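You operate a simulated robot arm through the tools that you are given. There is no shell and no other tool. Be economical: measure what you need, move in short steps, check, and stop when the job is done.

You run a simulated robot arm. Do the job below in one go: nothing can be reset, and whatever is moved stays where it is left.

TASK
Change the supply over from the blue plug to the red plug.
Fine: blue outlet switch off first; blue plug into its holder, blue outlet cap on; red outlet cap into the red dish; red outlet switch on last.
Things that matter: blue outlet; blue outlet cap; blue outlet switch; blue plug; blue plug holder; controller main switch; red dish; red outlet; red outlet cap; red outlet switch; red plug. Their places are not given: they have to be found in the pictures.

Only the result counts: the job must be done as asked and must still hold three seconds after the hand-in. Knocking over, shifting, dropping, spilling or breaking anything else fails it. A push-on lid holds only when it is set on centred and level and pressed home; a screw cap is set on level and turned clockwise until tight.

THE ROBOT
A 6-joint arm with a two-finger parallel gripper, fixed in place. Base frame: the origin is at the foot of the arm, x ahead of it, y to its left, z up. Lengths are in m, angles in degrees, forces in N, time in s.
With the tool pointing down near the work surface it reaches from about 0.34 to 0.82 m from the base axis. Its first joint turns from -166.0 to 166.0 degrees. Payload 3.91 kg.
The tool frame sits at the grasp point between the pads (the TCP): z along the fingers, y along the line on which they close. The tips reach 0.03 m beyond it. Largest opening 0.11 m; finger width 0.02, thickness 0.01; the body of the gripper, 0.048 by 0.112 m, starts 0.055 m behind the TCP.
Orientation is told as [roll, pitch, yaw] about the base's x, y, z axes, in that order, counted from this pose: with the fingers straight down and closing along the base's y, the tool's x points along the base's -x, its y along +y and its z along -z.

THE INTERFACE
- The arm moves only by the tool drive_tool. Its argument "steps" is a list that holds one entry, the list of rows, each a list of 7 numbers: the opening, from 0 (shut) to 1 (fully open), then the shift along the tool's x, y, z in m, then the turn, a rotation vector about the tool's x, y, z in degrees. In form: [[[hand, tx, ty, tz, wx, wy, wz], ...]]. A call has 1 to 20 rows; each row is the pose to reach, as a shift and turn from the pose commanded when the call began, along the tool's axes at that moment. Rows are played at 5 a second. More than 0.05 m and 8.6 degrees between two rows, or a gripper value outside its range, and nothing of the call is played. A pose out of reach is approached as far as the arm can. The call stops where the force on the tool passes 70 N (or 10 N more than at its start, if that is more) or the arm is blocked; 0.2 s more then pass. Each finger travels about 0.045 m/s and halts on what it meets, pressing with about 25 N; the grip force reading is that of the motor and also rises with nothing between the fingers. The clock runs only during rows and for 0.2 s after the last one: add rows that repeat a pose to give the fingers time. It gives the time, the measured TCP pose, the force on the tool (base axes), the opening and the grip force at its end, in the units of the frame above (readings bear some noise), with the torque about the TCP (base axes, N m) and any sound that the robot's microphone picked up.
- Cameras (640 x 400 px; columns grow to the right, rows downward): "scene" is fixed at [0.05, 0.4986, 1.3866]; the picture's right is [-0.53, -0.85, 0.00], its down [-0.46, 0.28, -0.84] and it looks along [0.72, -0.44, -0.54] (base axes); focal length 359 px, centre (320, 200). "wrist" rides on the gripper at [0.077, 0.007, -0.114] in the tool frame; the picture's right is [-0.09, 1.00, 0.00], its down [-0.80, -0.07, -0.59] and it looks along [-0.59, -0.05, 0.80] (tool axes); focal length 270 px, centre (320, 200).
- camera(camera): a new picture of that camera. The clock stands still meanwhile.
- move_column(by): slides the trunk up (or, below 0, down) by that many m; the arm rides with it, the base frame stays. It gives what a move gives, with no picture.
- pixel_to_xyz(camera, pixels): there is no depth. For up to 12 entries [column, row, z] of the newest picture of that camera ("zoom" is the newest enlarged one), the place [x, y] in the base frame at which the ray of that pixel passes the height z, good to about 0.002 m. The clock stands still meanwhile.
- zoom(camera, box): a new picture of the part [left, top, right, bottom] of that camera's present view, enlarged. The clock stands still meanwhile.
- close_job(): hands the job in; it is judged then, once.

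Keep the steps short. Do not move on a guess: measure, check each grasp and each placing, and mend mistakes. In all there are 80 turns and 46 pictures (those below and enlarged ones count). Leave the gripper open and the arm clear of the work at the hand-in unless told otherwise, and finish with a single line.

The tools are called after "Call:" as a command line: name --argument value ..., lists and objects as JSON in quotes. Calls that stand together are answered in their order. drive_tool: Moves the arm, as the interface text tells. Its arguments: {"type":"object","properties":{"steps":{"type":"array"}},"required":["steps"]} The other tools are called the same way: move_column (by) slides the trunk up or down; camera (camera) takes a picture; pixel_to_xyz (camera, pixels) gives the place at which the rays of pixels pass given heights; zoom (camera, box) takes an enlarged picture of a part of a camera's view; close_job () hands the job in.

At the start:

```text
time_s: 0.0
tcp_pos: [0.4431, 0.1398, 1.1102]
tcp_rot: [0.0, 0.0, 0.1]
wrist_force: [0.1, -0.4, 0.3]
wrist_torque: [0.0, 0.01, -0.04]
grip_width: 0.11
grip_force: 0.1
trunk travel left (down, up): [-0.425, 0.185]
```

scene: 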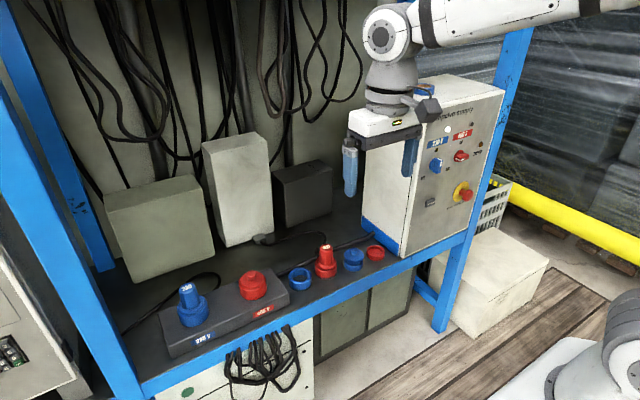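
wrist: 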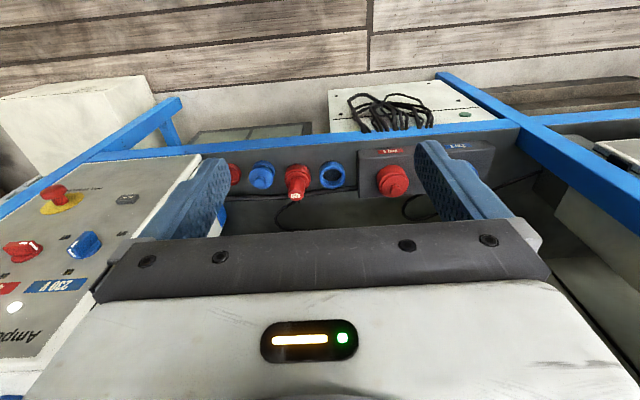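

I start with two enlarged views: the shelf with the plugs (box 150,220–410,370) and the controller panel.

Call:
zoom --camera "scene" --box '[150, 225, 400, 380]'

Call:
zoom --camera "scene" --box '[380, 80, 520, 250]'

```text
2.56 times, centred on (275, 302) of scene
```

zoom: 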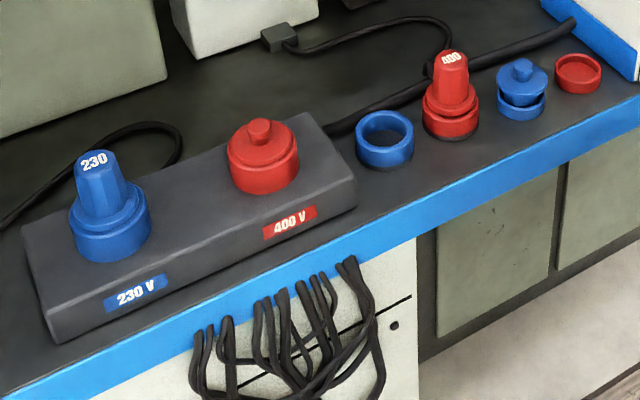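

```text
2.35 times, centred on (450, 165) of scene
```

zoom: 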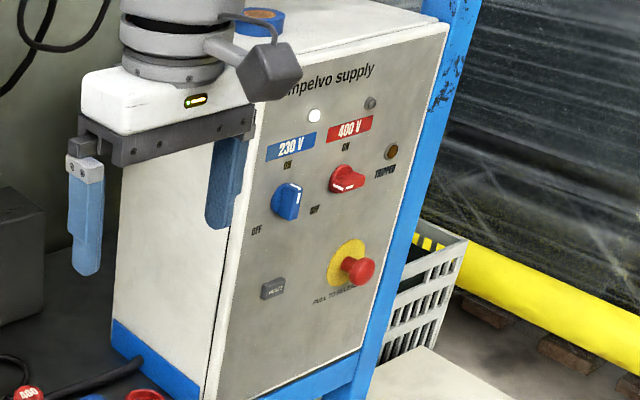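

The shelf row, from left to right, is: blue plug in its outlet, red cap on the red outlet, empty blue holder, red plug in its holder, blue cap in its dish, empty red dish. The switches are on the panel. Next I triangulate heights from both cameras.

Call:
pixel_to_xyz --camera "scene" --pixels '[[300, 277, 0.4], [300, 277, 0.7], [252, 276, 0.4], [252, 276, 0.7], [375, 252, 0.4], [375, 252, 0.7], [437, 164, 0.7], [437, 164, 1.0], [460, 155, 0.7], [460, 155, 1.0]]'

Call:
zoom --camera "wrist" --box '[220, 120, 480, 282]'

Call:
pixel_to_xyz --camera "wrist" --pixels '[[333, 176, 0.4], [333, 176, 0.7], [392, 180, 0.4], [392, 180, 0.7], [235, 173, 0.4], [235, 173, 0.7], [83, 243, 0.7], [83, 243, 1.0], [20, 250, 0.7], [20, 250, 1.0]]'

```text
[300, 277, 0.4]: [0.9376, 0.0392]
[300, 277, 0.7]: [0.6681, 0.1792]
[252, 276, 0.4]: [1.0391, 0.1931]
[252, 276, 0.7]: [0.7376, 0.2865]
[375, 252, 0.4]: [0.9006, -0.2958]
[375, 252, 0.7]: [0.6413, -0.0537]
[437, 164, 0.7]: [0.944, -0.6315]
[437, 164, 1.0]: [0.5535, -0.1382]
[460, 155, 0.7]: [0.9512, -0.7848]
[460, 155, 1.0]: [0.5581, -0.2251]
```

```text
2.46 times, centred on (350, 201) of wrist
```

zoom: 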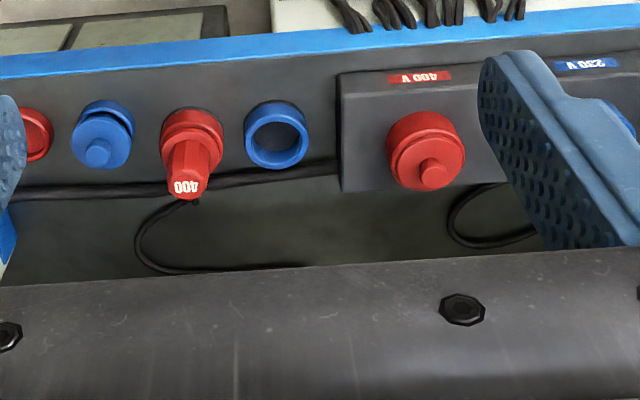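

```text
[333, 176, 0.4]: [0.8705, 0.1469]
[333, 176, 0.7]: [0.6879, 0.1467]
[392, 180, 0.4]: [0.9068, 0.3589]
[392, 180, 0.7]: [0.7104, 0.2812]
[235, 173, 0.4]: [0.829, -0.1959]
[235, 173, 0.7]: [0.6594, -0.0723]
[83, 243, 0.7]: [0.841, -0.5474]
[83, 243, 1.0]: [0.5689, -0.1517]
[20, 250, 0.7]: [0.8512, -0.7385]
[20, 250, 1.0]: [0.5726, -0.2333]
```

The triangulated heights are about z 0.63 for the holder ring, about 0.64 for the dish, and about 0.96 for the switches, which sit near x 0.61 at y -0.20 and -0.30. I look closely at the switches.

Call:
zoom --camera "scene" --box '[415, 120, 495, 215]'

Call:
zoom --camera "wrist" --box '[0, 160, 150, 340]'

```text
4.21 times, centred on (455, 168) of scene
```

zoom: 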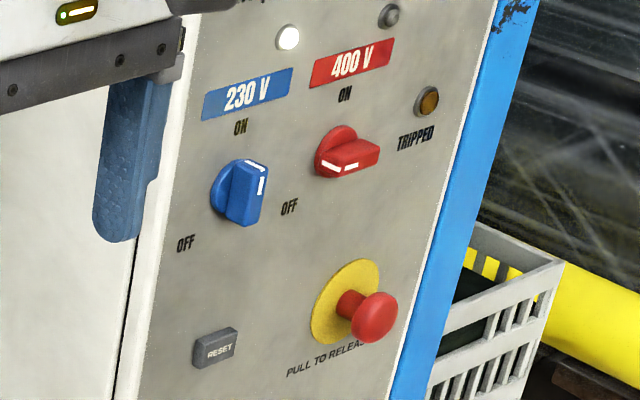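

```text
2.22 times, centred on (75, 250) of wrist
```

zoom: 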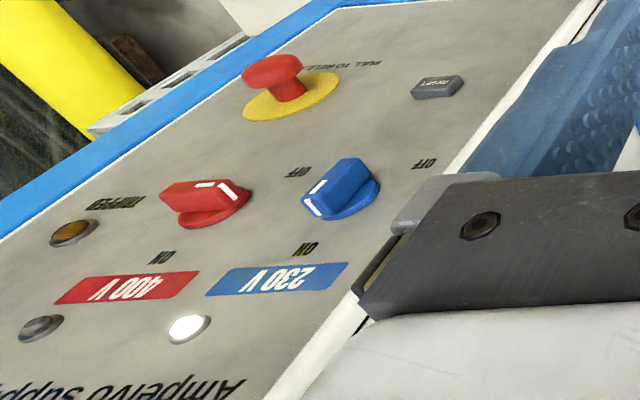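

The blue knob's bar is vertical with its pointer up at ON, and OFF is to its left, a 90° turn counter-clockwise from the front. The red knob's bar is horizontal with its pointer left at OFF. I check the panel plane with more points: the mushroom button, reset, and the two lamps.

Call:
pixel_to_xyz --camera "scene" --pixels '[[430.1, 202.4, 0.8], [430.1, 202.4, 0.9], [447.4, 129, 1.0], [447.4, 129, 1.1], [480.4, 144, 0.9], [480.4, 144, 1.0], [436, 169, 0.9], [436, 169, 1.0], [462, 157.5, 0.9], [462, 157.5, 1.0]]'

Call:
pixel_to_xyz --camera "wrist" --pixels '[[127, 199.6, 0.8], [127, 199.6, 0.9], [15.7, 308, 1.0], [15.7, 308, 1.1], [-36, 264, 0.9], [-36, 264, 1.0]]'

```text
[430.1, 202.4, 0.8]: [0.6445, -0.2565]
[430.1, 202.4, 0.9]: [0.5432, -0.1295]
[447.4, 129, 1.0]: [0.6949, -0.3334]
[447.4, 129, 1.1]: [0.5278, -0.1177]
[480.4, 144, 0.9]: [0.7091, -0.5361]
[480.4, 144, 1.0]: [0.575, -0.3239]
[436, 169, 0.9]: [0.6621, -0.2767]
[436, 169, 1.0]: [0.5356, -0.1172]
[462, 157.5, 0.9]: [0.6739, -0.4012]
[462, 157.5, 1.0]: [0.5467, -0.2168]
```

```text
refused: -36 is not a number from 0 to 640
```

One pixel was out of range, so I repeat the query without it.

Call:
pixel_to_xyz --camera "wrist" --pixels '[[127, 199.6, 0.8], [127, 199.6, 0.9], [15.7, 308, 1.0], [15.7, 308, 1.1], [60, 194, 0.8], [60, 194, 0.9]]'

Call:
pixel_to_xyz --camera "scene" --pixels '[[467.5, 195.5, 0.8], [467.5, 195.5, 0.9]]'

```text
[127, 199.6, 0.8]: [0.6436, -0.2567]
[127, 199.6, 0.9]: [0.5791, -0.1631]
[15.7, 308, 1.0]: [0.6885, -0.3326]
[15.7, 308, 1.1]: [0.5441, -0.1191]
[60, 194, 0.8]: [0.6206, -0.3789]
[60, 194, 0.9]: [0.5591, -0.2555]
```

```text
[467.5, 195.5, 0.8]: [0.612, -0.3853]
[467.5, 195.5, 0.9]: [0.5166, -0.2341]
```

The knob depths need a front view. I tilt the tool about 54° so the wrist camera looks level at the panel, with the TCP at about (0.44, -0.25, 0.97), well in front of it.

Call:
drive_tool --steps '[[[1, 0, -0.039, 0.014, 0, -5.4, 0], [1, 0, -0.078, 0.028, 0, -10.8, 0], [1, 0, -0.117, 0.042, 0, -16.2, 0], [1, 0, -0.156, 0.056, 0, -21.6, 0], [1, 0, -0.195, 0.07, 0, -27, 0], [1, 0, -0.234, 0.084, 0, -32.4, 0], [1, 0, -0.273, 0.098, 0, -37.8, 0], [1, 0, -0.312, 0.112, 0, -43.2, 0], [1, 0, -0.351, 0.126, 0, -48.6, 0], [1, 0, -0.39, 0.14, 0, -54, 0], [1, 0, -0.39, 0.14, 0, -54, 0]]]'

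Call:
camera --camera "wrist"

```text
time_s: 2.4
tcp_pos: [0.4419, -0.2508, 0.9729]
tcp_rot: [0.0, -54.1, 0.0]
wrist_force: [0.4, 0.2, 0.2]
wrist_torque: [0.03, 0.02, 0.04]
grip_width: 0.1097
grip_force: 0.1
trunk travel left (down, up): [-0.425, 0.185]
```

```text
38 pictures are left
```

wrist: 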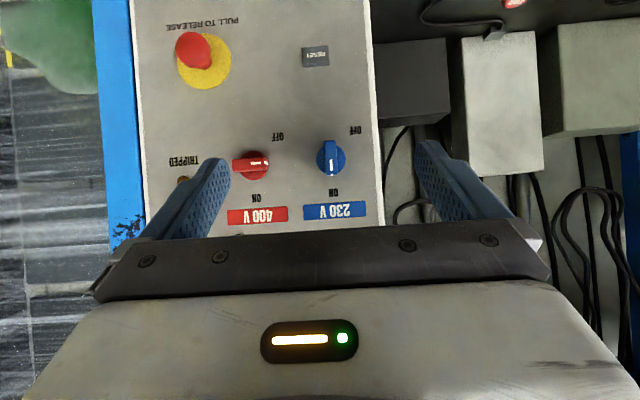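

The panel is vertical at about x 0.645. I estimate the blue knob near y -0.24, z 0.926 and the red knob near y -0.344. I zoom for exact centres.

Call:
zoom --camera "wrist" --box '[220, 110, 380, 210]'

Call:
zoom --camera "scene" --box '[415, 135, 479, 175]'

```text
4.00 times, centred on (300, 160) of wrist
```

zoom: 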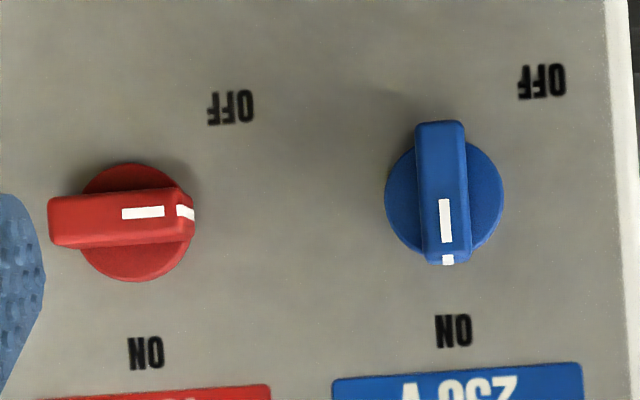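

```text
10.00 times, centred on (447, 155) of scene
```

zoom: 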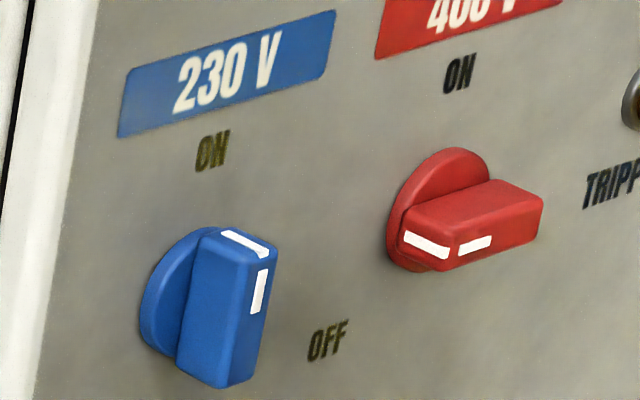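

I triangulate the white strips on the front faces and the disc centres.

Call:
pixel_to_xyz --camera "scene" --pixels '[[441.1, 164.1, 0.9], [441.1, 164.1, 0.95], [462.4, 159.6, 0.9], [462.4, 159.6, 0.95], [437, 150, 0.9], [437, 150, 0.95]]'

Call:
pixel_to_xyz --camera "wrist" --pixels '[[331.25, 165, 0.9], [331.25, 165, 0.95], [255.75, 163.25, 0.9], [255.75, 163.25, 0.95], [331, 158.75, 0.9], [331, 158.75, 0.95], [253.8, 165.5, 0.9], [253.8, 165.5, 0.95]]'

```text
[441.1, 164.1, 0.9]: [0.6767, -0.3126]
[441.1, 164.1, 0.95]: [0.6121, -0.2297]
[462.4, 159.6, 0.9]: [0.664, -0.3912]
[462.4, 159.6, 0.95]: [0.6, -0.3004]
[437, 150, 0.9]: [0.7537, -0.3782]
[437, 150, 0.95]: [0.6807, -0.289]
```

```text
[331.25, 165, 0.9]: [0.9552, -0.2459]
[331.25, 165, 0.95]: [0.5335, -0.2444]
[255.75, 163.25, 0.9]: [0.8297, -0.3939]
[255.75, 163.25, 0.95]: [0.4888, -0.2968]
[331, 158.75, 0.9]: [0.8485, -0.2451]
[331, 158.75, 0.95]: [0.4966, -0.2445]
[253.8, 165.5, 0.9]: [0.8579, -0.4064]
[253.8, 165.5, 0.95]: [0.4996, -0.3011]
```

The blue knob centre is about (y -0.245, z 0.929) with its front at x 0.626. The red centre is about (y -0.340, z 0.930). I turn the tool horizontal in front of the blue knob, half open, with the TCP at x 0.54.

Call:
drive_tool --steps '[[[0.5, -0.0044, 0.0012, 0.021, 0, -7.2, 0], [0.5, -0.0088, 0.0024, 0.042, 0, -14.4, 0], [0.5, -0.0131, 0.0036, 0.063, 0, -21.6, 0], [0.5, -0.0175, 0.0048, 0.084, 0, -28.8, 0], [0.5, -0.0219, 0.006, 0.1052, 0, -35.9, 0], [0.5, -0.0219, 0.006, 0.1052, 0, -35.9, 0]]]'

Call:
zoom --camera "scene" --box '[380, 100, 500, 210]'

Call:
camera --camera "wrist"

```text
time_s: 3.8
tcp_pos: [0.5485, -0.2507, 0.9363]
tcp_rot: [67.2, -89.6, -67.2]
wrist_force: [0.1, 0.5, 0.7]
wrist_torque: [-0.03, 0.01, -0.02]
grip_width: 0.0548
grip_force: 0.0
out of reach, approached as far as the arm can: row 5, 6
trunk travel left (down, up): [-0.425, 0.185]
```

```text
3.64 times, centred on (440, 155) of scene
```

zoom: 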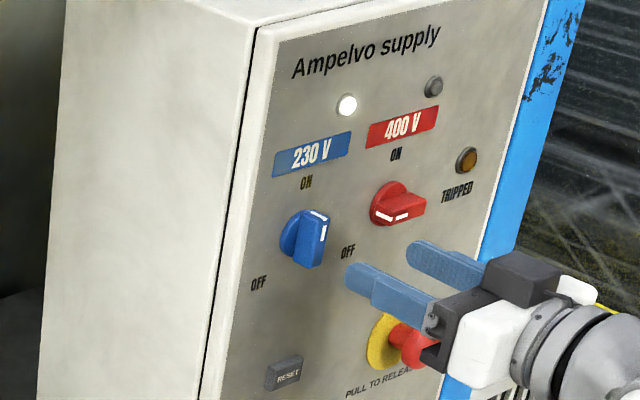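

```text
34 pictures are left
```

wrist: 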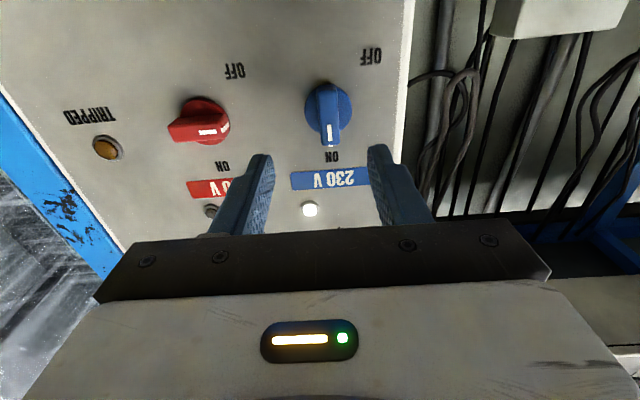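

The pose was at the edge of reach: TCP at (0.5485, -0.2507, 0.9363), pitch nearly -90. I take the whole scene to judge how the arm is folded.

Call:
camera --camera "scene"

```text
33 pictures are left
```

scene: 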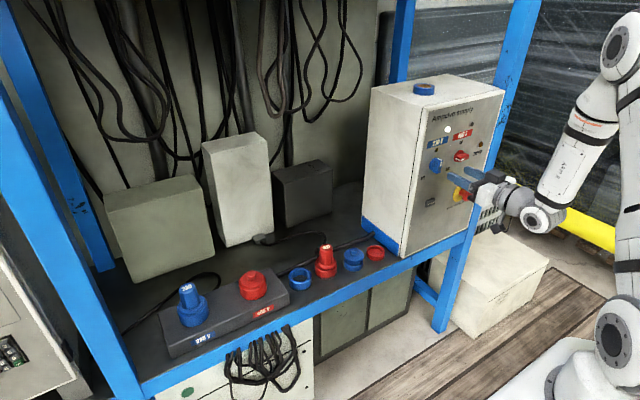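

The elbow is up and the wrist is folded close in, so poses farther out should be easier. I go forward 0.035 m along the tool and read the pose.

Call:
drive_tool --steps '[[[0.5, 0, 0, 0.018, 0, 0, 0], [0.5, 0, 0, 0.035, 0, 0, 0], [0.5, 0, 0, 0.035, 0, 0, 0]]]'

```text
time_s: 4.6
tcp_pos: [0.5824, -0.2531, 0.9356]
tcp_rot: [-2.3, -89.9, 2.4]
wrist_force: [0.8, -0.3, -0.1]
wrist_torque: [0.0, -0.02, 0.0]
grip_width: 0.0551
grip_force: 0.0
trunk travel left (down, up): [-0.425, 0.185]
```

Reached cleanly at (0.582, -0.253, 0.936). I correct to y -0.245, z 0.929, then go forward to x 0.606.

Call:
drive_tool --steps '[[[0.5, 0.0066, 0.008, 0, 0, 0, 0], [0.5, 0.0066, 0.008, 0.012, 0, 0, 0], [0.5, 0.0066, 0.008, 0.023, 0, 0, 0], [0.5, 0.0066, 0.008, 0.023, 0, 0, 0]]]'

Call:
camera --camera "wrist"

Call:
zoom --camera "scene" --box '[415, 135, 495, 205]'

```text
time_s: 5.6
tcp_pos: [0.6046, -0.2452, 0.9291]
tcp_rot: [-3.3, -90.0, 3.2]
wrist_force: [-0.4, 0.5, -0.4]
wrist_torque: [0.0, 0.02, 0.0]
grip_width: 0.0552
grip_force: 0.1
trunk travel left (down, up): [-0.425, 0.185]
```

```text
32 pictures are left
```

wrist: 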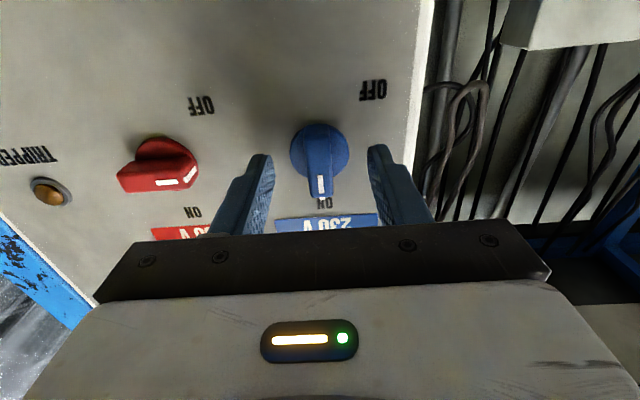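

```text
5.71 times, centred on (455, 170) of scene
```

zoom: 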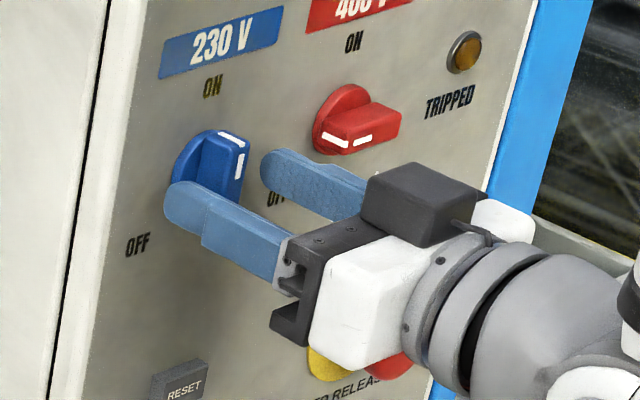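

The fingers straddle the bar. I go 3 mm deeper and close.

Call:
drive_tool --steps '[[[0.5, 0, 0, 0.003, 0, 0, 0], [0, 0, 0, 0.003, 0, 0, 0], [0, 0, 0, 0.003, 0, 0, 0], [0, 0, 0, 0.003, 0, 0, 0], [0, 0, 0, 0.003, 0, 0, 0], [0, 0, 0, 0.003, 0, 0, 0]]]'

```text
time_s: 7.0
tcp_pos: [0.6082, -0.2446, 0.9296]
tcp_rot: [-1.5, -89.9, 1.4]
wrist_force: [0.4, 0.3, -1.2]
wrist_torque: [0.0, -0.18, 0.02]
grip_width: 0.0149
grip_force: 44.8
trunk travel left (down, up): [-0.425, 0.185]
```

Bar gripped, width 0.0149. Now I turn -90° about the tool axis, counter-clockwise from the front.

Call:
drive_tool --steps '[[[0, 0, 0, 0, 0, 0, -7.5], [0, 0, 0, 0, 0, 0, -15], [0, 0, 0, 0, 0, 0, -22.5], [0, 0, 0, 0, 0, 0, -30], [0, 0, 0, 0, 0, 0, -37.5], [0, 0, 0, 0, 0, 0, -45], [0, 0, 0, 0, 0, 0, -52.5], [0, 0, 0, 0, 0, 0, -60], [0, 0, 0, 0, 0, 0, -67.5], [0, 0, 0, 0, 0, 0, -75], [0, 0, 0, 0, 0, 0, -82.5], [0, 0, 0, 0, 0, 0, -90], [0, 0, 0, 0, 0, 0, -90]]]'

Call:
zoom --camera "scene" --box '[415, 120, 495, 205]'

```text
time_s: 7.4
tcp_pos: [0.6141, -0.246, 0.9376]
tcp_rot: [-61.7, -85.7, 64.3]
wrist_force: [-12.3, 20.7, 0.6]
wrist_torque: [0.14, -1.21, -0.08]
grip_width: 0.0154
grip_force: 45.0
out of reach, approached as far as the arm can: row 1
trunk travel left (down, up): [-0.425, 0.185]
stopped in row 1: the force on the tool passed its limit at 251 N (the readings are from after the stop); the commanded pose is now the measured one
```

```text
4.71 times, centred on (455, 162) of scene
```

zoom: 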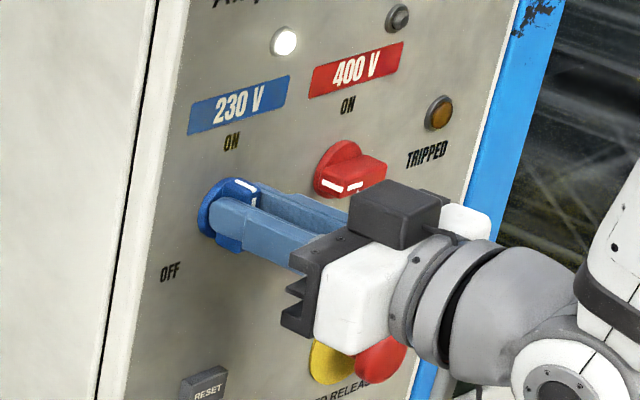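

The first turning row was out of reach and the force peaked at 251 N. The knob is still at ON and nothing looks displaced. I release and back straight out, then find out in free space which turns are possible.

Call:
drive_tool --steps '[[[0.5, 0, 0, 0, 0, 0, 0], [0.5, 0, 0, 0, 0, 0, 0], [0.5, 0, 0, -0.001, 0, 0, 0], [0.5, 0, 0, -0.015, 0, 0, 0], [0.5, 0, 0, -0.035, 0, 0, 0], [0.5, 0, 0, -0.035, 0, 0, 0]]]'

Call:
camera --camera "wrist"

```text
time_s: 8.8
tcp_pos: [0.5832, -0.2541, 0.9402]
tcp_rot: [-55.7, -85.9, 58.3]
wrist_force: [0.5, 1.0, 0.4]
wrist_torque: [0.02, -0.02, -0.02]
grip_width: 0.055
grip_force: 0.0
out of reach, approached as far as the arm can: row 5, 6
trunk travel left (down, up): [-0.425, 0.185]
```

```text
29 pictures are left
```

wrist: 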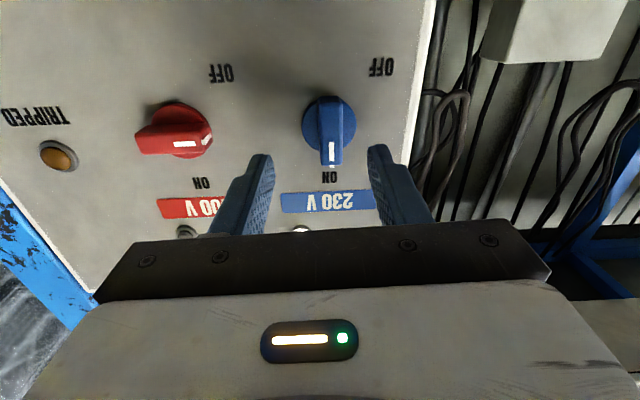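

The wrist is folded too close to the shoulder at this height. I go back to the tilted pose, lower the trunk so the arm reaches upward, and try again.

Call:
drive_tool --steps '[[[0.5, -0.005, 0, -0.02, 0, 5, 0], [0.5, -0.01, 0, -0.04, 0, 10, 0], [0.5, -0.015, 0, -0.06, 0, 15, 0], [0.5, -0.02, 0, -0.08, 0, 20, 0], [0.5, -0.025, 0, -0.1, 0, 25, 0], [0.5, -0.03, 0, -0.12, 0, 30, 0], [0.5, -0.035, 0, -0.14, 0, 35, 0], [0.5, -0.035, 0, -0.14, 0, 35, 0]]]'

Call:
move_column --by -0.25

```text
time_s: 10.6
tcp_pos: [0.4433, -0.2558, 0.9807]
tcp_rot: [-6.4, -52.6, 7.3]
wrist_force: [0.2, 0.2, -0.2]
wrist_torque: [-0.01, 0.01, -0.01]
grip_width: 0.0551
grip_force: 0.0
trunk travel left (down, up): [-0.425, 0.185]
```

```text
time_s: 13.2
tcp_pos: [0.4435, -0.2554, 0.7298]
tcp_rot: [-6.3, -52.7, 7.3]
wrist_force: [-0.2, 0.2, -0.3]
wrist_torque: [0.0, 0.03, 0.02]
grip_width: 0.0549
grip_force: 0.1
trunk travel left (down, up): [-0.175, 0.435]
```

The trunk moved fine. I raise the tool by 0.2 m and remove the small roll and yaw error (about 4.4° about the tool axis).

Call:
drive_tool --steps '[[[0.5, -0.032, 0, -0.024, 0, 0, 1], [0.5, -0.064, 0, -0.048, 0, 0, 2], [0.5, -0.096, 0.003, -0.073, 0, 0, 3], [0.5, -0.128, 0.006, -0.097, -0.5, 0, 4.4], [0.5, -0.158, 0.009, -0.121, -0.5, -1.3, 4.4], [0.5, -0.158, 0.009, -0.121, -0.5, -1.3, 4.4]]]'

```text
time_s: 14.6
tcp_pos: [0.4402, -0.2344, 0.929]
tcp_rot: [0.0, -54.2, 0.0]
wrist_force: [0.2, 0.1, -0.1]
wrist_torque: [0.0, 0.01, -0.03]
grip_width: 0.0549
grip_force: 0.0
trunk travel left (down, up): [-0.175, 0.435]
```

Orientation is clean at pitch -54.2. Now the final tilt to horizontal, to (0.54, -0.245, 0.929).

Call:
drive_tool --steps '[[[0.5, -0.0117, -0.0021, 0.0162, 0, -7.2, 0], [0.5, -0.0234, -0.0042, 0.0324, 0, -14.4, 0], [0.5, -0.0351, -0.0063, 0.0486, 0, -21.6, 0], [0.5, -0.0468, -0.0085, 0.0648, 0, -28.8, 0], [0.5, -0.0585, -0.0106, 0.0811, 0, -35.8, 0], [0.5, -0.0585, -0.0106, 0.0811, 0, -35.8, 0]]]'

```text
time_s: 16.0
tcp_pos: [0.5398, -0.2459, 0.9275]
tcp_rot: [162.7, -89.9, -162.8]
wrist_force: [-0.8, 0.0, -0.8]
wrist_torque: [0.0, -0.01, 0.0]
grip_width: 0.0549
grip_force: 0.0
trunk travel left (down, up): [-0.175, 0.435]
```

Reached fully. I rehearse the -90° turn here in free air, with the tips at x 0.57, before touching the knob.

Call:
drive_tool --steps '[[[0.5, 0, 0, 0, 0, 0, -8], [0.5, 0, 0, 0, 0, 0, -16], [0.5, 0, 0, 0, 0, 0, -24], [0.5, 0, 0, 0, 0, 0, -32], [0.5, 0, 0, 0, 0, 0, -40], [0.5, 0, 0, 0, 0, 0, -48], [0.5, 0, 0, 0, 0, 0, -56], [0.5, 0, 0, 0, 0, 0, -64], [0.5, 0, 0, 0, 0, 0, -72], [0.5, 0, 0, 0, 0, 0, -80], [0.5, 0, 0, 0, 0, 0, -88], [0.5, 0, 0, 0, 0, 0, -93], [0.5, 0, 0, 0, 0, 0, -93]]]'

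```text
time_s: 18.8
tcp_pos: [0.5646, -0.2142, 1.1454]
tcp_rot: [-82.2, -0.3, 88.8]
wrist_force: [-0.2, -0.2, 0.9]
wrist_torque: [0.0, 0.02, 0.01]
grip_width: 0.0547
grip_force: 0.1
out of reach, approached as far as the arm can: row 4, 5, 6, 7, 8, 9, 10, 11, 12, 13
trunk travel left (down, up): [-0.175, 0.435]
```

Beyond -24° that orientation is not available here, and the arm drifted up to z 1.145, clear of everything. I look at the arm's posture.

Call:
camera --camera "scene"

```text
28 pictures are left
```

scene: 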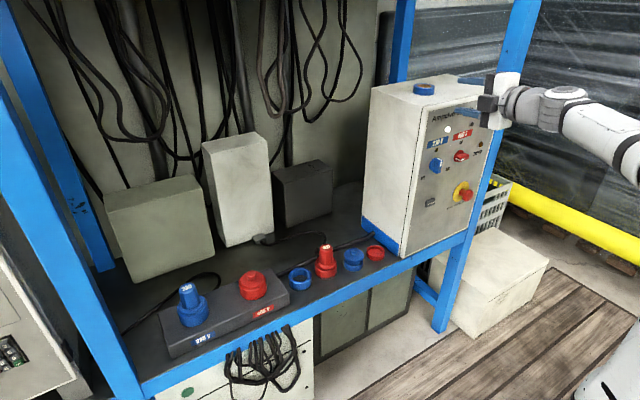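

I turn the other way, since a grip at +180° turned to +90° also gives the needed motion. First I go back +85° here, high and clear.

Call:
drive_tool --steps '[[[0.5, 0, 0, -0.01, 0, 0, 8], [0.5, 0, 0, -0.02, 0, 0, 16], [0.5, 0, 0, -0.03, 0, 0, 24], [0.5, 0, 0, -0.03, 0, 0, 32], [0.5, 0, 0, -0.03, 0, 0, 40], [0.5, 0, 0, -0.03, 0, 0, 48], [0.5, 0, 0, -0.03, 0, 0, 56], [0.5, 0, 0, -0.03, 0, 0, 64], [0.5, 0, 0, -0.03, 0, 0, 72], [0.5, 0, 0, -0.03, 0, 0, 80], [0.5, 0, 0, -0.03, 0, 0, 85], [0.5, 0, 0, -0.03, 0, 0, 85]]]'

```text
time_s: 21.4
tcp_pos: [0.5393, -0.2141, 1.1436]
tcp_rot: [-29.5, -81.0, 28.7]
wrist_force: [0.6, 0.9, 0.0]
wrist_torque: [-0.02, -0.02, 0.01]
grip_width: 0.0549
grip_force: 0.0
trunk travel left (down, up): [-0.175, 0.435]
```

That tracked well. I continue turning positive, +90° more, at this height.

Call:
drive_tool --steps '[[[0.5, 0, 0, 0, 0, 0, 8], [0.5, 0, 0, 0, 0, 0, 16], [0.5, 0, 0, 0, 0, 0, 24], [0.5, 0, 0, 0, 0, 0, 32], [0.5, 0, 0, 0, 0, 0, 40], [0.5, 0, 0, 0, 0, 0, 48], [0.5, 0, 0, 0, 0, 0, 56], [0.5, 0, 0, 0, 0, 0, 64], [0.5, 0, 0, 0, 0, 0, 72], [0.5, 0, 0, 0, 0, 0, 80], [0.5, 0, 0, 0, 0, 0, 88], [0.5, 0, 0, 0, 0, 0, 90], [0.5, 0, 0, 0, 0, 0, 90]]]'

```text
time_s: 24.2
tcp_pos: [0.5392, -0.2131, 1.1439]
tcp_rot: [82.2, -4.3, -90.6]
wrist_force: [0.8, 1.0, 0.2]
wrist_torque: [-0.01, -0.01, -0.01]
grip_width: 0.0551
grip_force: 0.1
trunk travel left (down, up): [-0.175, 0.435]
```

Good. Another +90° brings the camera on top of the gripper.

Call:
drive_tool --steps '[[[0.5, 0, 0, 0, 0, 0, 8], [0.5, 0, 0, 0, 0, 0, 16], [0.5, 0, 0, 0, 0, 0, 24], [0.5, 0, 0, 0, 0, 0, 32], [0.5, 0, 0, 0, 0, 0, 40], [0.5, 0, 0, 0, 0, 0, 48], [0.5, 0, 0, 0, 0, 0, 56], [0.5, 0, 0, 0, 0, 0, 64], [0.5, 0, 0, 0, 0, 0, 72], [0.5, 0, 0, 0, 0, 0, 80], [0.5, 0, 0, 0, 0, 0, 88], [0.5, 0, 0, 0, 0, 0, 90], [0.5, 0, 0, 0, 0, 0, 90]]]'

```text
time_s: 27.0
tcp_pos: [0.5393, -0.2131, 1.1438]
tcp_rot: [29.8, 81.1, -151.2]
wrist_force: [-0.3, 0.5, 0.0]
wrist_torque: [0.02, -0.01, -0.01]
grip_width: 0.0552
grip_force: 0.0
trunk travel left (down, up): [-0.175, 0.435]
```

I work out the correction to an exactly horizontal tool (tool x up, z along +X), about (1.0, 7.7, 4.3)°. I also descend to (0.545, -0.245, 0.929).

Call:
drive_tool --steps '[[[0.5, -0.0356, 0.0026, 0.0059, 0.2, 1.3, 0.7], [0.5, -0.0713, 0.0051, 0.0118, 0.3, 2.6, 1.4], [0.5, -0.1069, 0.0077, 0.0177, 0.5, 3.9, 2.2], [0.5, -0.1425, 0.0102, 0.0236, 0.7, 5.1, 2.9], [0.5, -0.1782, 0.0128, 0.0295, 0.8, 6.4, 3.6], [0.5, -0.2138, 0.0153, 0.0354, 1.0, 7.7, 4.3], [0.5, -0.2138, 0.0153, 0.0354, 1.0, 7.7, 4.3]]]'

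```text
time_s: 28.6
tcp_pos: [0.5452, -0.246, 0.93]
tcp_rot: [53.7, 89.8, -126.3]
wrist_force: [0.1, -0.2, -0.9]
wrist_torque: [-0.01, 0.03, 0.01]
grip_width: 0.055
grip_force: 0.1
trunk travel left (down, up): [-0.175, 0.435]
```

Exactly placed. I rehearse -88° and back in free air in a single call.

Call:
drive_tool --steps '[[[0.5, 0, 0, 0, 0, 0, -8.5], [0.5, 0, 0, 0, 0, 0, -17], [0.5, 0, 0, 0, 0, 0, -25.5], [0.5, 0, 0, 0, 0, 0, -34], [0.5, 0, 0, 0, 0, 0, -42.5], [0.5, 0, 0, 0, 0, 0, -51], [0.5, 0, 0, 0, 0, 0, -59.5], [0.5, 0, 0, 0, 0, 0, -68], [0.5, 0, 0, 0, 0, 0, -76.5], [0.5, 0, 0, 0, 0, 0, -85], [0.5, 0, 0, 0, 0, 0, -76.5], [0.5, 0, 0, 0, 0, 0, -68], [0.5, 0, 0, 0, 0, 0, -59.5], [0.5, 0, 0, 0, 0, 0, -51], [0.5, 0, 0, 0, 0, 0, -42.5], [0.5, 0, 0, 0, 0, 0, -34], [0.5, 0, 0, 0, 0, 0, -25.5], [0.5, 0, 0, 0, 0, 0, -17], [0.5, 0, 0, 0, 0, 0, -8.5], [0.5, 0, 0, 0, 0, 0, 0]]]'

Call:
camera --camera "wrist"

```text
time_s: 32.8
tcp_pos: [0.5459, -0.2461, 0.9287]
tcp_rot: [4.9, 89.9, -175.0]
wrist_force: [0.4, 0.5, 0.1]
wrist_torque: [-0.03, 0.0, -0.02]
grip_width: 0.0552
grip_force: 0.0
trunk travel left (down, up): [-0.175, 0.435]
```

```text
27 pictures are left
```

wrist: 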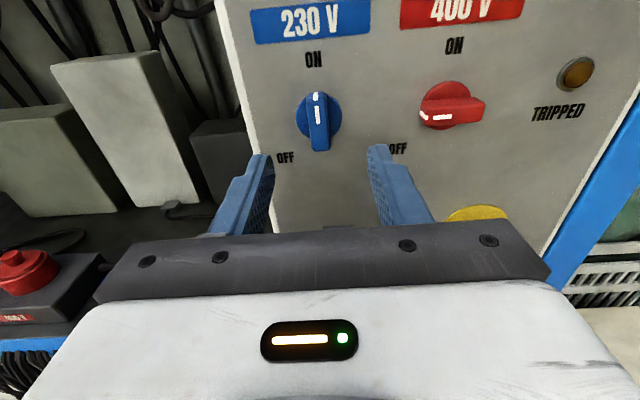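

The rehearsal tracked fully. I advance to x 0.608 and close on the bar.

Call:
drive_tool --steps '[[[0.5, 0, -0.001, 0.03, 0, 0, 0], [0.5, 0, -0.001, 0.05, 0, 0, 0], [0.5, 0, -0.001, 0.062, 0, 0, 0], [0.5, 0, -0.001, 0.062, 0, 0, 0], [0, 0, -0.001, 0.062, 0, 0, 0], [0, 0, -0.001, 0.062, 0, 0, 0], [0, 0, -0.001, 0.062, 0, 0, 0], [0, 0, -0.001, 0.062, 0, 0, 0], [0, 0, -0.001, 0.062, 0, 0, 0]]]'

```text
time_s: 34.8
tcp_pos: [0.6074, -0.2461, 0.9288]
tcp_rot: [36.1, 89.8, -143.9]
wrist_force: [1.3, -6.4, 0.6]
wrist_torque: [-0.01, 0.09, -0.31]
grip_width: 0.0151
grip_force: 44.7
trunk travel left (down, up): [-0.175, 0.435]
```

Gripped, width 0.0151. Now I turn -90°.

Call:
drive_tool --steps '[[[0, 0, 0, 0, 0, 0, -7.5], [0, 0, 0, 0, 0, 0, -15], [0, 0, 0, 0, 0, 0, -22.5], [0, 0, 0, 0, 0, 0, -30], [0, 0, 0, 0, 0, 0, -37.5], [0, 0, 0, 0, 0, 0, -45], [0, 0, 0, 0, 0, 0, -52.5], [0, 0, 0, 0, 0, 0, -60], [0, 0, 0, 0, 0, 0, -67.5], [0, 0, 0, 0, 0, 0, -75], [0, 0, 0, 0, 0, 0, -82.5], [0, 0, 0, 0, 0, 0, -90], [0, 0, 0, 0, 0, 0, -90]]]'

Call:
zoom --camera "scene" --box '[415, 120, 495, 205]'

```text
time_s: 37.6
tcp_pos: [0.6083, -0.2463, 0.9295]
tcp_rot: [90.0, -0.2, -90.0]
wrist_force: [22.3, -17.9, 19.6]
wrist_torque: [0.17, -0.49, -1.4]
grip_width: 0.0151
grip_force: 45.1
trunk travel left (down, up): [-0.175, 0.435]
```

```text
4.71 times, centred on (455, 162) of scene
```

zoom: 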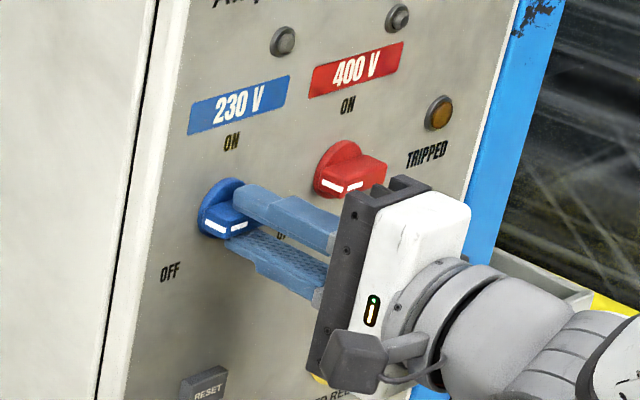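

The blue pointer is at OFF and the blue lamp is out. I release, back out 0.1 m, then tilt to tool-down by turning about tool x while moving over toward +y.

Call:
drive_tool --steps '[[[0.5, 0, 0, 0, 0, 0, 0], [0.5, 0, 0, 0, 0, 0, 0], [0.5, 0, 0, 0, 0, 0, 0], [0.5, 0, 0, -0.015, 0, 0, 0], [0.5, 0, 0, -0.045, 0, 0, 0], [0.5, 0, 0, -0.085, 0, 0, 0], [0.5, 0.01, 0.01, -0.1, 8, 0, 0], [0.5, 0.03, 0.02, -0.1, 16, 0, 0], [0.5, 0.06, 0.03, -0.1, 24, 0, 0], [0.5, 0.09, 0.04, -0.1, 32, 0, 0], [0.5, 0.12, 0.05, -0.1, 40, 0, 0], [0.5, 0.15, 0.05, -0.1, 48, 0, 0], [0.5, 0.18, 0.05, -0.1, 56, 0, 0], [0.5, 0.21, 0.05, -0.1, 64, 0, 0], [0.5, 0.25, 0.05, -0.1, 72, 0, 0], [0.5, 0.29, 0.05, -0.1, 80, 0, 0], [0.5, 0.33, 0.05, -0.1, 88, 0, 0], [0.5, 0.35, 0.05, -0.1, 90, 0, 0], [0.5, 0.35, 0.05, -0.1, 90, 0, 0]]]'

Call:
camera --camera "wrist"

Call:
camera --camera "scene"

```text
time_s: 41.6
tcp_pos: [0.5075, 0.1046, 0.9775]
tcp_rot: [-0.3, -0.2, -89.9]
wrist_force: [-0.1, 0.2, 0.6]
wrist_torque: [0.0, 0.02, -0.01]
grip_width: 0.0549
grip_force: 0.0
trunk travel left (down, up): [-0.175, 0.435]
```

```text
25 pictures are left
```

wrist: 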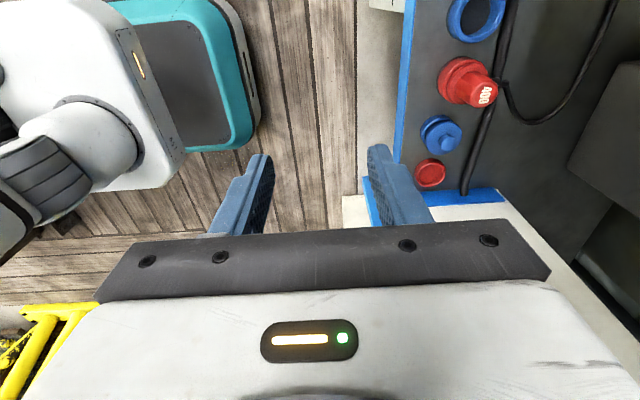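

```text
24 pictures are left
```

scene: 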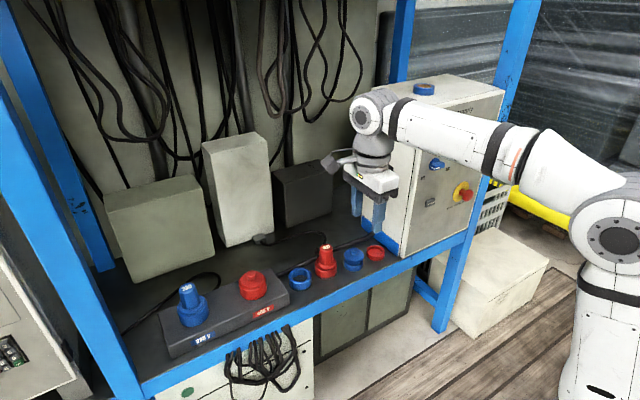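

Everything is in place and the tool points down, closing along X, so neighbours in the row are out of the fingers' way. I move over the plug box to view it from above.

Call:
drive_tool --steps '[[[0.5, 0.036, 0.024, 0, 0, 0, 0], [0.5, 0.073, 0.049, 0, 0, 0, 0], [0.5, 0.109, 0.073, 0, 0, 0, 0], [0.5, 0.146, 0.097, 0, 0, 0, 0], [0.5, 0.182, 0.121, 0, 0, 0, 0], [0.5, 0.219, 0.146, 0, 0, 0, 0], [0.5, 0.255, 0.17, 0, 0, 0, 0], [0.5, 0.255, 0.17, 0, 0, 0, 0]]]'

Call:
camera --camera "wrist"

```text
time_s: 43.4
tcp_pos: [0.633, 0.3342, 0.9432]
tcp_rot: [-0.1, -0.1, -89.9]
wrist_force: [-0.1, 0.6, 0.8]
wrist_torque: [-0.01, -0.04, -0.01]
grip_width: 0.0549
grip_force: 0.0
out of reach, approached as far as the arm can: row 6, 7, 8
trunk travel left (down, up): [-0.175, 0.435]
```

```text
23 pictures are left
```

wrist: 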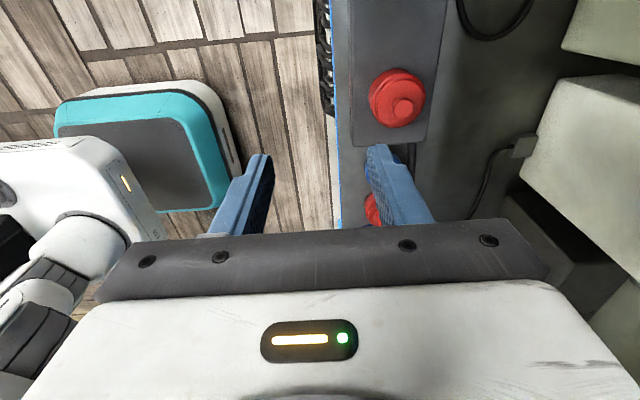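

The low trunk limits reach at this height, so I raise it back 0.25 m.

Call:
move_column --by 0.25

```text
time_s: 46.0
tcp_pos: [0.6241, 0.3288, 1.1634]
tcp_rot: [-2.3, -1.5, -89.8]
wrist_force: [-0.7, 0.5, -0.1]
wrist_torque: [0.02, 0.02, 0.0]
grip_width: 0.0552
grip_force: 0.0
trunk travel left (down, up): [-0.425, 0.185]
```

Now I descend to about (0.66, 0.36, 0.93).

Call:
drive_tool --steps '[[[0.5, 0.005, 0.006, 0.039, 0, 0, 0], [0.5, 0.01, 0.012, 0.078, 0, 0, 0], [0.5, 0.015, 0.018, 0.117, 0, 0, 0], [0.5, 0.02, 0.024, 0.155, 0, 0, 0], [0.5, 0.026, 0.03, 0.194, 0, 0, 0], [0.5, 0.031, 0.036, 0.233, 0, 0, 0], [0.5, 0.031, 0.036, 0.233, 0, 0, 0]]]'

Call:
camera --camera "wrist"

```text
time_s: 47.6
tcp_pos: [0.6693, 0.3633, 0.9587]
tcp_rot: [0.0, -0.1, -90.0]
wrist_force: [0.0, 0.5, 0.4]
wrist_torque: [0.02, 0.0, 0.01]
grip_width: 0.0552
grip_force: 0.2
trunk travel left (down, up): [-0.425, 0.185]
```

```text
22 pictures are left
```

wrist: 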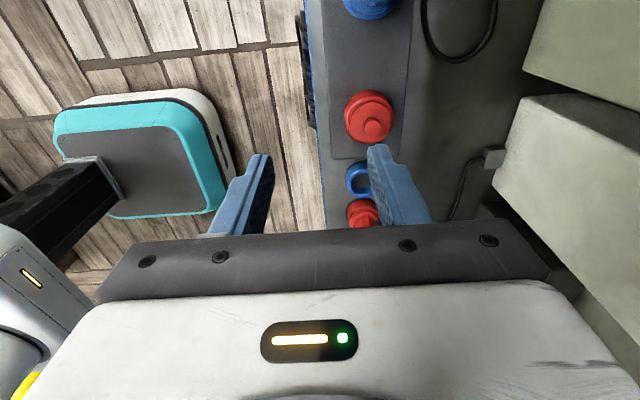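

The red cap is at (376,127) and the blue plug is just at the top edge. I triangulate the cap, ring and plug tops with the scene pixels.

Call:
pixel_to_xyz --camera "wrist" --pixels '[[376, 126, 0.65], [376, 126, 0.75], [357, 180, 0.6], [357, 180, 0.7], [370, 3, 0.7], [370, 3, 0.8]]'

Call:
pixel_to_xyz --camera "scene" --pixels '[[250.8, 273.6, 0.65], [250.8, 273.6, 0.75], [300.4, 277.9, 0.6], [300.4, 277.9, 0.7], [186.7, 285.7, 0.7], [186.7, 285.7, 0.8], [326.2, 245.5, 0.6], [326.2, 245.5, 0.75], [353.9, 250.6, 0.6], [353.9, 250.6, 0.7], [375.8, 251.3, 0.6], [375.8, 251.3, 0.7]]'

```text
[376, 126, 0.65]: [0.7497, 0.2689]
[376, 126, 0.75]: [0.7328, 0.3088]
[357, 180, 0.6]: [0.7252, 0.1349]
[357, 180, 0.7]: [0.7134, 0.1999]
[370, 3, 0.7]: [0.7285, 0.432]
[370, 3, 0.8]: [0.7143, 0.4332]
```

```text
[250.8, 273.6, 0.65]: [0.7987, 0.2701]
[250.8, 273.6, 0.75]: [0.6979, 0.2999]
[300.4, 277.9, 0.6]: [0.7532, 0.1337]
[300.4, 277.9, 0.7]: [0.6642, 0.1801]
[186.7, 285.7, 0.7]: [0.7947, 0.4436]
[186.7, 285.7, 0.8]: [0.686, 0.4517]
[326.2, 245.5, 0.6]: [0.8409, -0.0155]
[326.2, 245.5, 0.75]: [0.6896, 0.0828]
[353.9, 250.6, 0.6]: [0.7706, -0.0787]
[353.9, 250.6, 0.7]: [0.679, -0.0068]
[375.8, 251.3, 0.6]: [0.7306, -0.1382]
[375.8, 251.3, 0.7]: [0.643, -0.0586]
```

The estimates are:
- Red cap knob: (0.738, 0.289), top at z 0.708.
- Blue ring: (0.722, 0.152), top at z 0.635.
- Blue plug: near (0.727, 0.445), which is a long reach.

I test that reach at a safe height.

Call:
drive_tool --steps '[[[0.7, 0.027, 0.018, 0, 0, 0, 0], [0.7, 0.055, 0.036, 0, 0, 0, 0], [0.7, 0.082, 0.055, 0, 0, 0, 0], [0.7, 0.082, 0.055, 0, 0, 0, 0]]]'

Call:
camera --camera "wrist"

Call:
zoom --camera "scene" --box '[120, 200, 320, 350]'

```text
time_s: 48.6
tcp_pos: [0.6911, 0.4182, 0.953]
tcp_rot: [-0.1, -0.2, -89.9]
wrist_force: [-0.1, 0.3, 0.7]
wrist_torque: [0.0, -0.02, 0.02]
grip_width: 0.077
grip_force: 0.2
out of reach, approached as far as the arm can: row 2, 3, 4
trunk travel left (down, up): [-0.425, 0.185]
```

```text
21 pictures are left
```

wrist: 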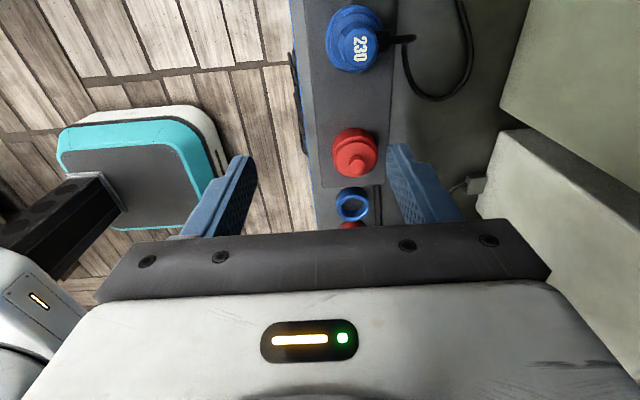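

```text
2.67 times, centred on (220, 275) of scene
```

zoom: 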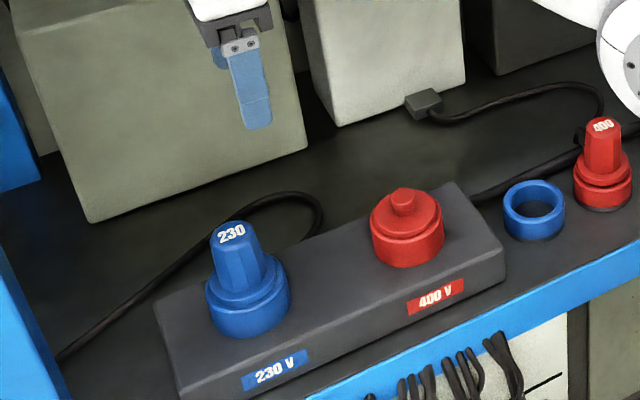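

Both plugs have a cable leaving at the back (+x side). I zoom in to see where it leaves, since it may lie under a finger.

Call:
zoom --camera "wrist" --box '[290, 0, 450, 100]'

Call:
zoom --camera "scene" --box '[270, 225, 400, 300]'

Call:
pixel_to_xyz --camera "scene" --pixels '[[206.9, 287.5, 0.7], [206.9, 287.5, 0.8], [271.5, 273.7, 0.65], [271.5, 273.7, 0.75]]'

Call:
pixel_to_xyz --camera "wrist" --pixels '[[361, 48, 0.7], [361, 48, 0.8], [359, 167, 0.65], [359, 167, 0.75], [352, 36, 0.68], [352, 204, 0.63], [354, 150, 0.69]]'

```text
4.00 times, centred on (370, 50) of wrist
```

zoom: 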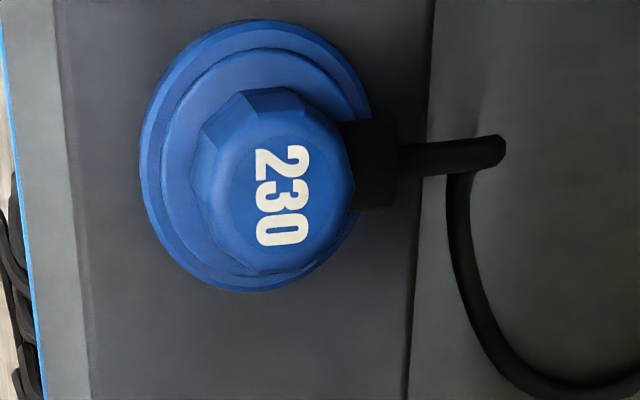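

```text
4.92 times, centred on (335, 262) of scene
```

zoom: 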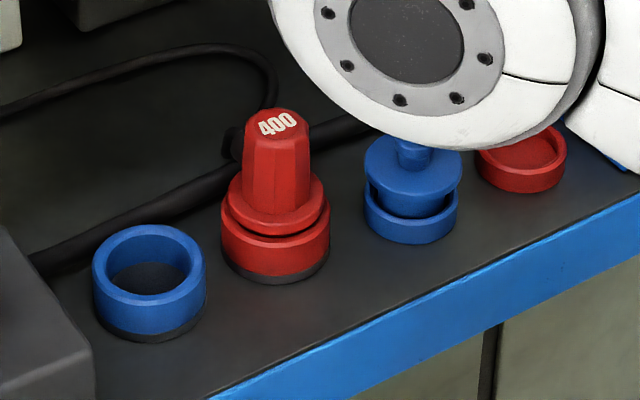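

```text
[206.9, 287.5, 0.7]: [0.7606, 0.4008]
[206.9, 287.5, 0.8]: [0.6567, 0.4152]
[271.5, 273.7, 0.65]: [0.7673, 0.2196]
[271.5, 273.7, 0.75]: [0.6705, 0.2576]
```

```text
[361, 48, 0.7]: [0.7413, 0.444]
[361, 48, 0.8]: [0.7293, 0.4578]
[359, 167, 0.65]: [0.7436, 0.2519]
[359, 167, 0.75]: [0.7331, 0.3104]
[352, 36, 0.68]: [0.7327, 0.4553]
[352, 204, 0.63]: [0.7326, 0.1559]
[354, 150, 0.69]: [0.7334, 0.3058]
```

Results so far:
- Blue plug top is at (0.735, 0.450, 0.755).
- The cable boot is on the +x side of the handle, so I must close along Y (yaw 0).
- At radius 0.86 the tool must also lean toward +x, tilted about its closing axis so that pads and plug stay parallel.

First I back off and turn to yaw 0.

Call:
drive_tool --steps '[[[0.7, -0.02, -0.025, 0, 0, 0, 0], [0.7, -0.04, -0.05, 0, 0, 0, 0], [0.7, -0.06, -0.075, 0, 0, 0, -8], [0.7, -0.06, -0.08, 0, 0, 0, -16], [0.7, -0.06, -0.08, 0, 0, 0, -24], [0.7, -0.06, -0.08, 0, 0, 0, -32], [0.7, -0.06, -0.08, 0, 0, 0, -40], [0.7, -0.06, -0.08, 0, 0, 0, -48], [0.7, -0.06, -0.08, 0, 0, 0, -56], [0.7, -0.06, -0.08, 0, 0, 0, -64], [0.7, -0.06, -0.08, 0, 0, 0, -72], [0.7, -0.06, -0.08, 0, 0, 0, -80], [0.7, -0.06, -0.08, 0, 0, 0, -88], [0.7, -0.06, -0.08, 0, 0, 0, -90], [0.7, -0.06, -0.08, 0, 0, 0, -90]]]'

```text
time_s: 51.8
tcp_pos: [0.6109, 0.3603, 0.9522]
tcp_rot: [-0.2, 0.2, 0.2]
wrist_force: [0.0, -0.4, 0.2]
wrist_torque: [0.04, -0.02, -0.01]
grip_width: 0.0773
grip_force: 0.1
trunk travel left (down, up): [-0.425, 0.185]
```

Now I lean 18° (pitch -18) and move over the plug at z 0.85, testing reach.

Call:
drive_tool --steps '[[[0.6, -0.01, 0.018, 0.02, 0, -3.6, 0], [0.6, -0.04, 0.036, 0.04, 0, -7.2, 0], [0.6, -0.07, 0.054, 0.06, 0, -10.8, 0], [0.6, -0.1, 0.072, 0.08, 0, -14.4, 0], [0.6, -0.124, 0.09, 0.1, 0, -18, 0], [0.6, -0.124, 0.09, 0.1, 0, -18, 0]]]'

Call:
camera --camera "wrist"

```text
time_s: 53.2
tcp_pos: [0.7349, 0.4523, 0.8532]
tcp_rot: [-0.2, -17.9, 0.2]
wrist_force: [-0.4, 0.3, -0.1]
wrist_torque: [-0.01, -0.03, -0.02]
grip_width: 0.0658
grip_force: 0.1
trunk travel left (down, up): [-0.425, 0.185]
```

```text
17 pictures are left
```

wrist: 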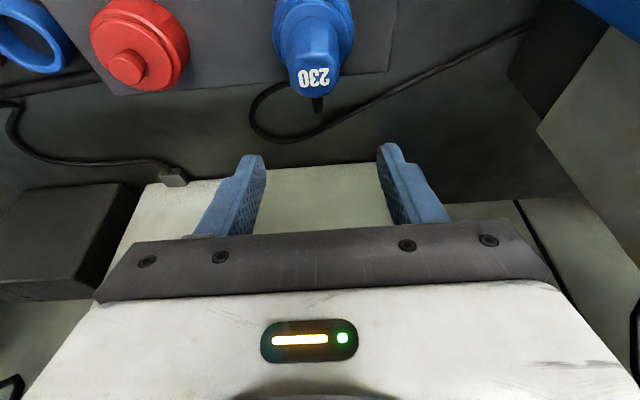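

Reachable with no warning. I measure the plug top, red knob and ring from this near view.

Call:
pixel_to_xyz --camera "wrist" --pixels '[[314, 78, 0.755], [314, 78, 0.745], [293, 50, 0.72], [340, 50, 0.72], [313, 20, 0.69], [127, 67, 0.711], [145, 35, 0.69], [33, 38, 0.632]]'

```text
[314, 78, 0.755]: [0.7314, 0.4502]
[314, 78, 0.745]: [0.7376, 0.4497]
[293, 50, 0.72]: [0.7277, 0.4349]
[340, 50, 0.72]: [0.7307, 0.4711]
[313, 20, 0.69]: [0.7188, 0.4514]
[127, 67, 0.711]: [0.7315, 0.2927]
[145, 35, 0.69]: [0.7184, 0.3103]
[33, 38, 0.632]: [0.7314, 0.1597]
```

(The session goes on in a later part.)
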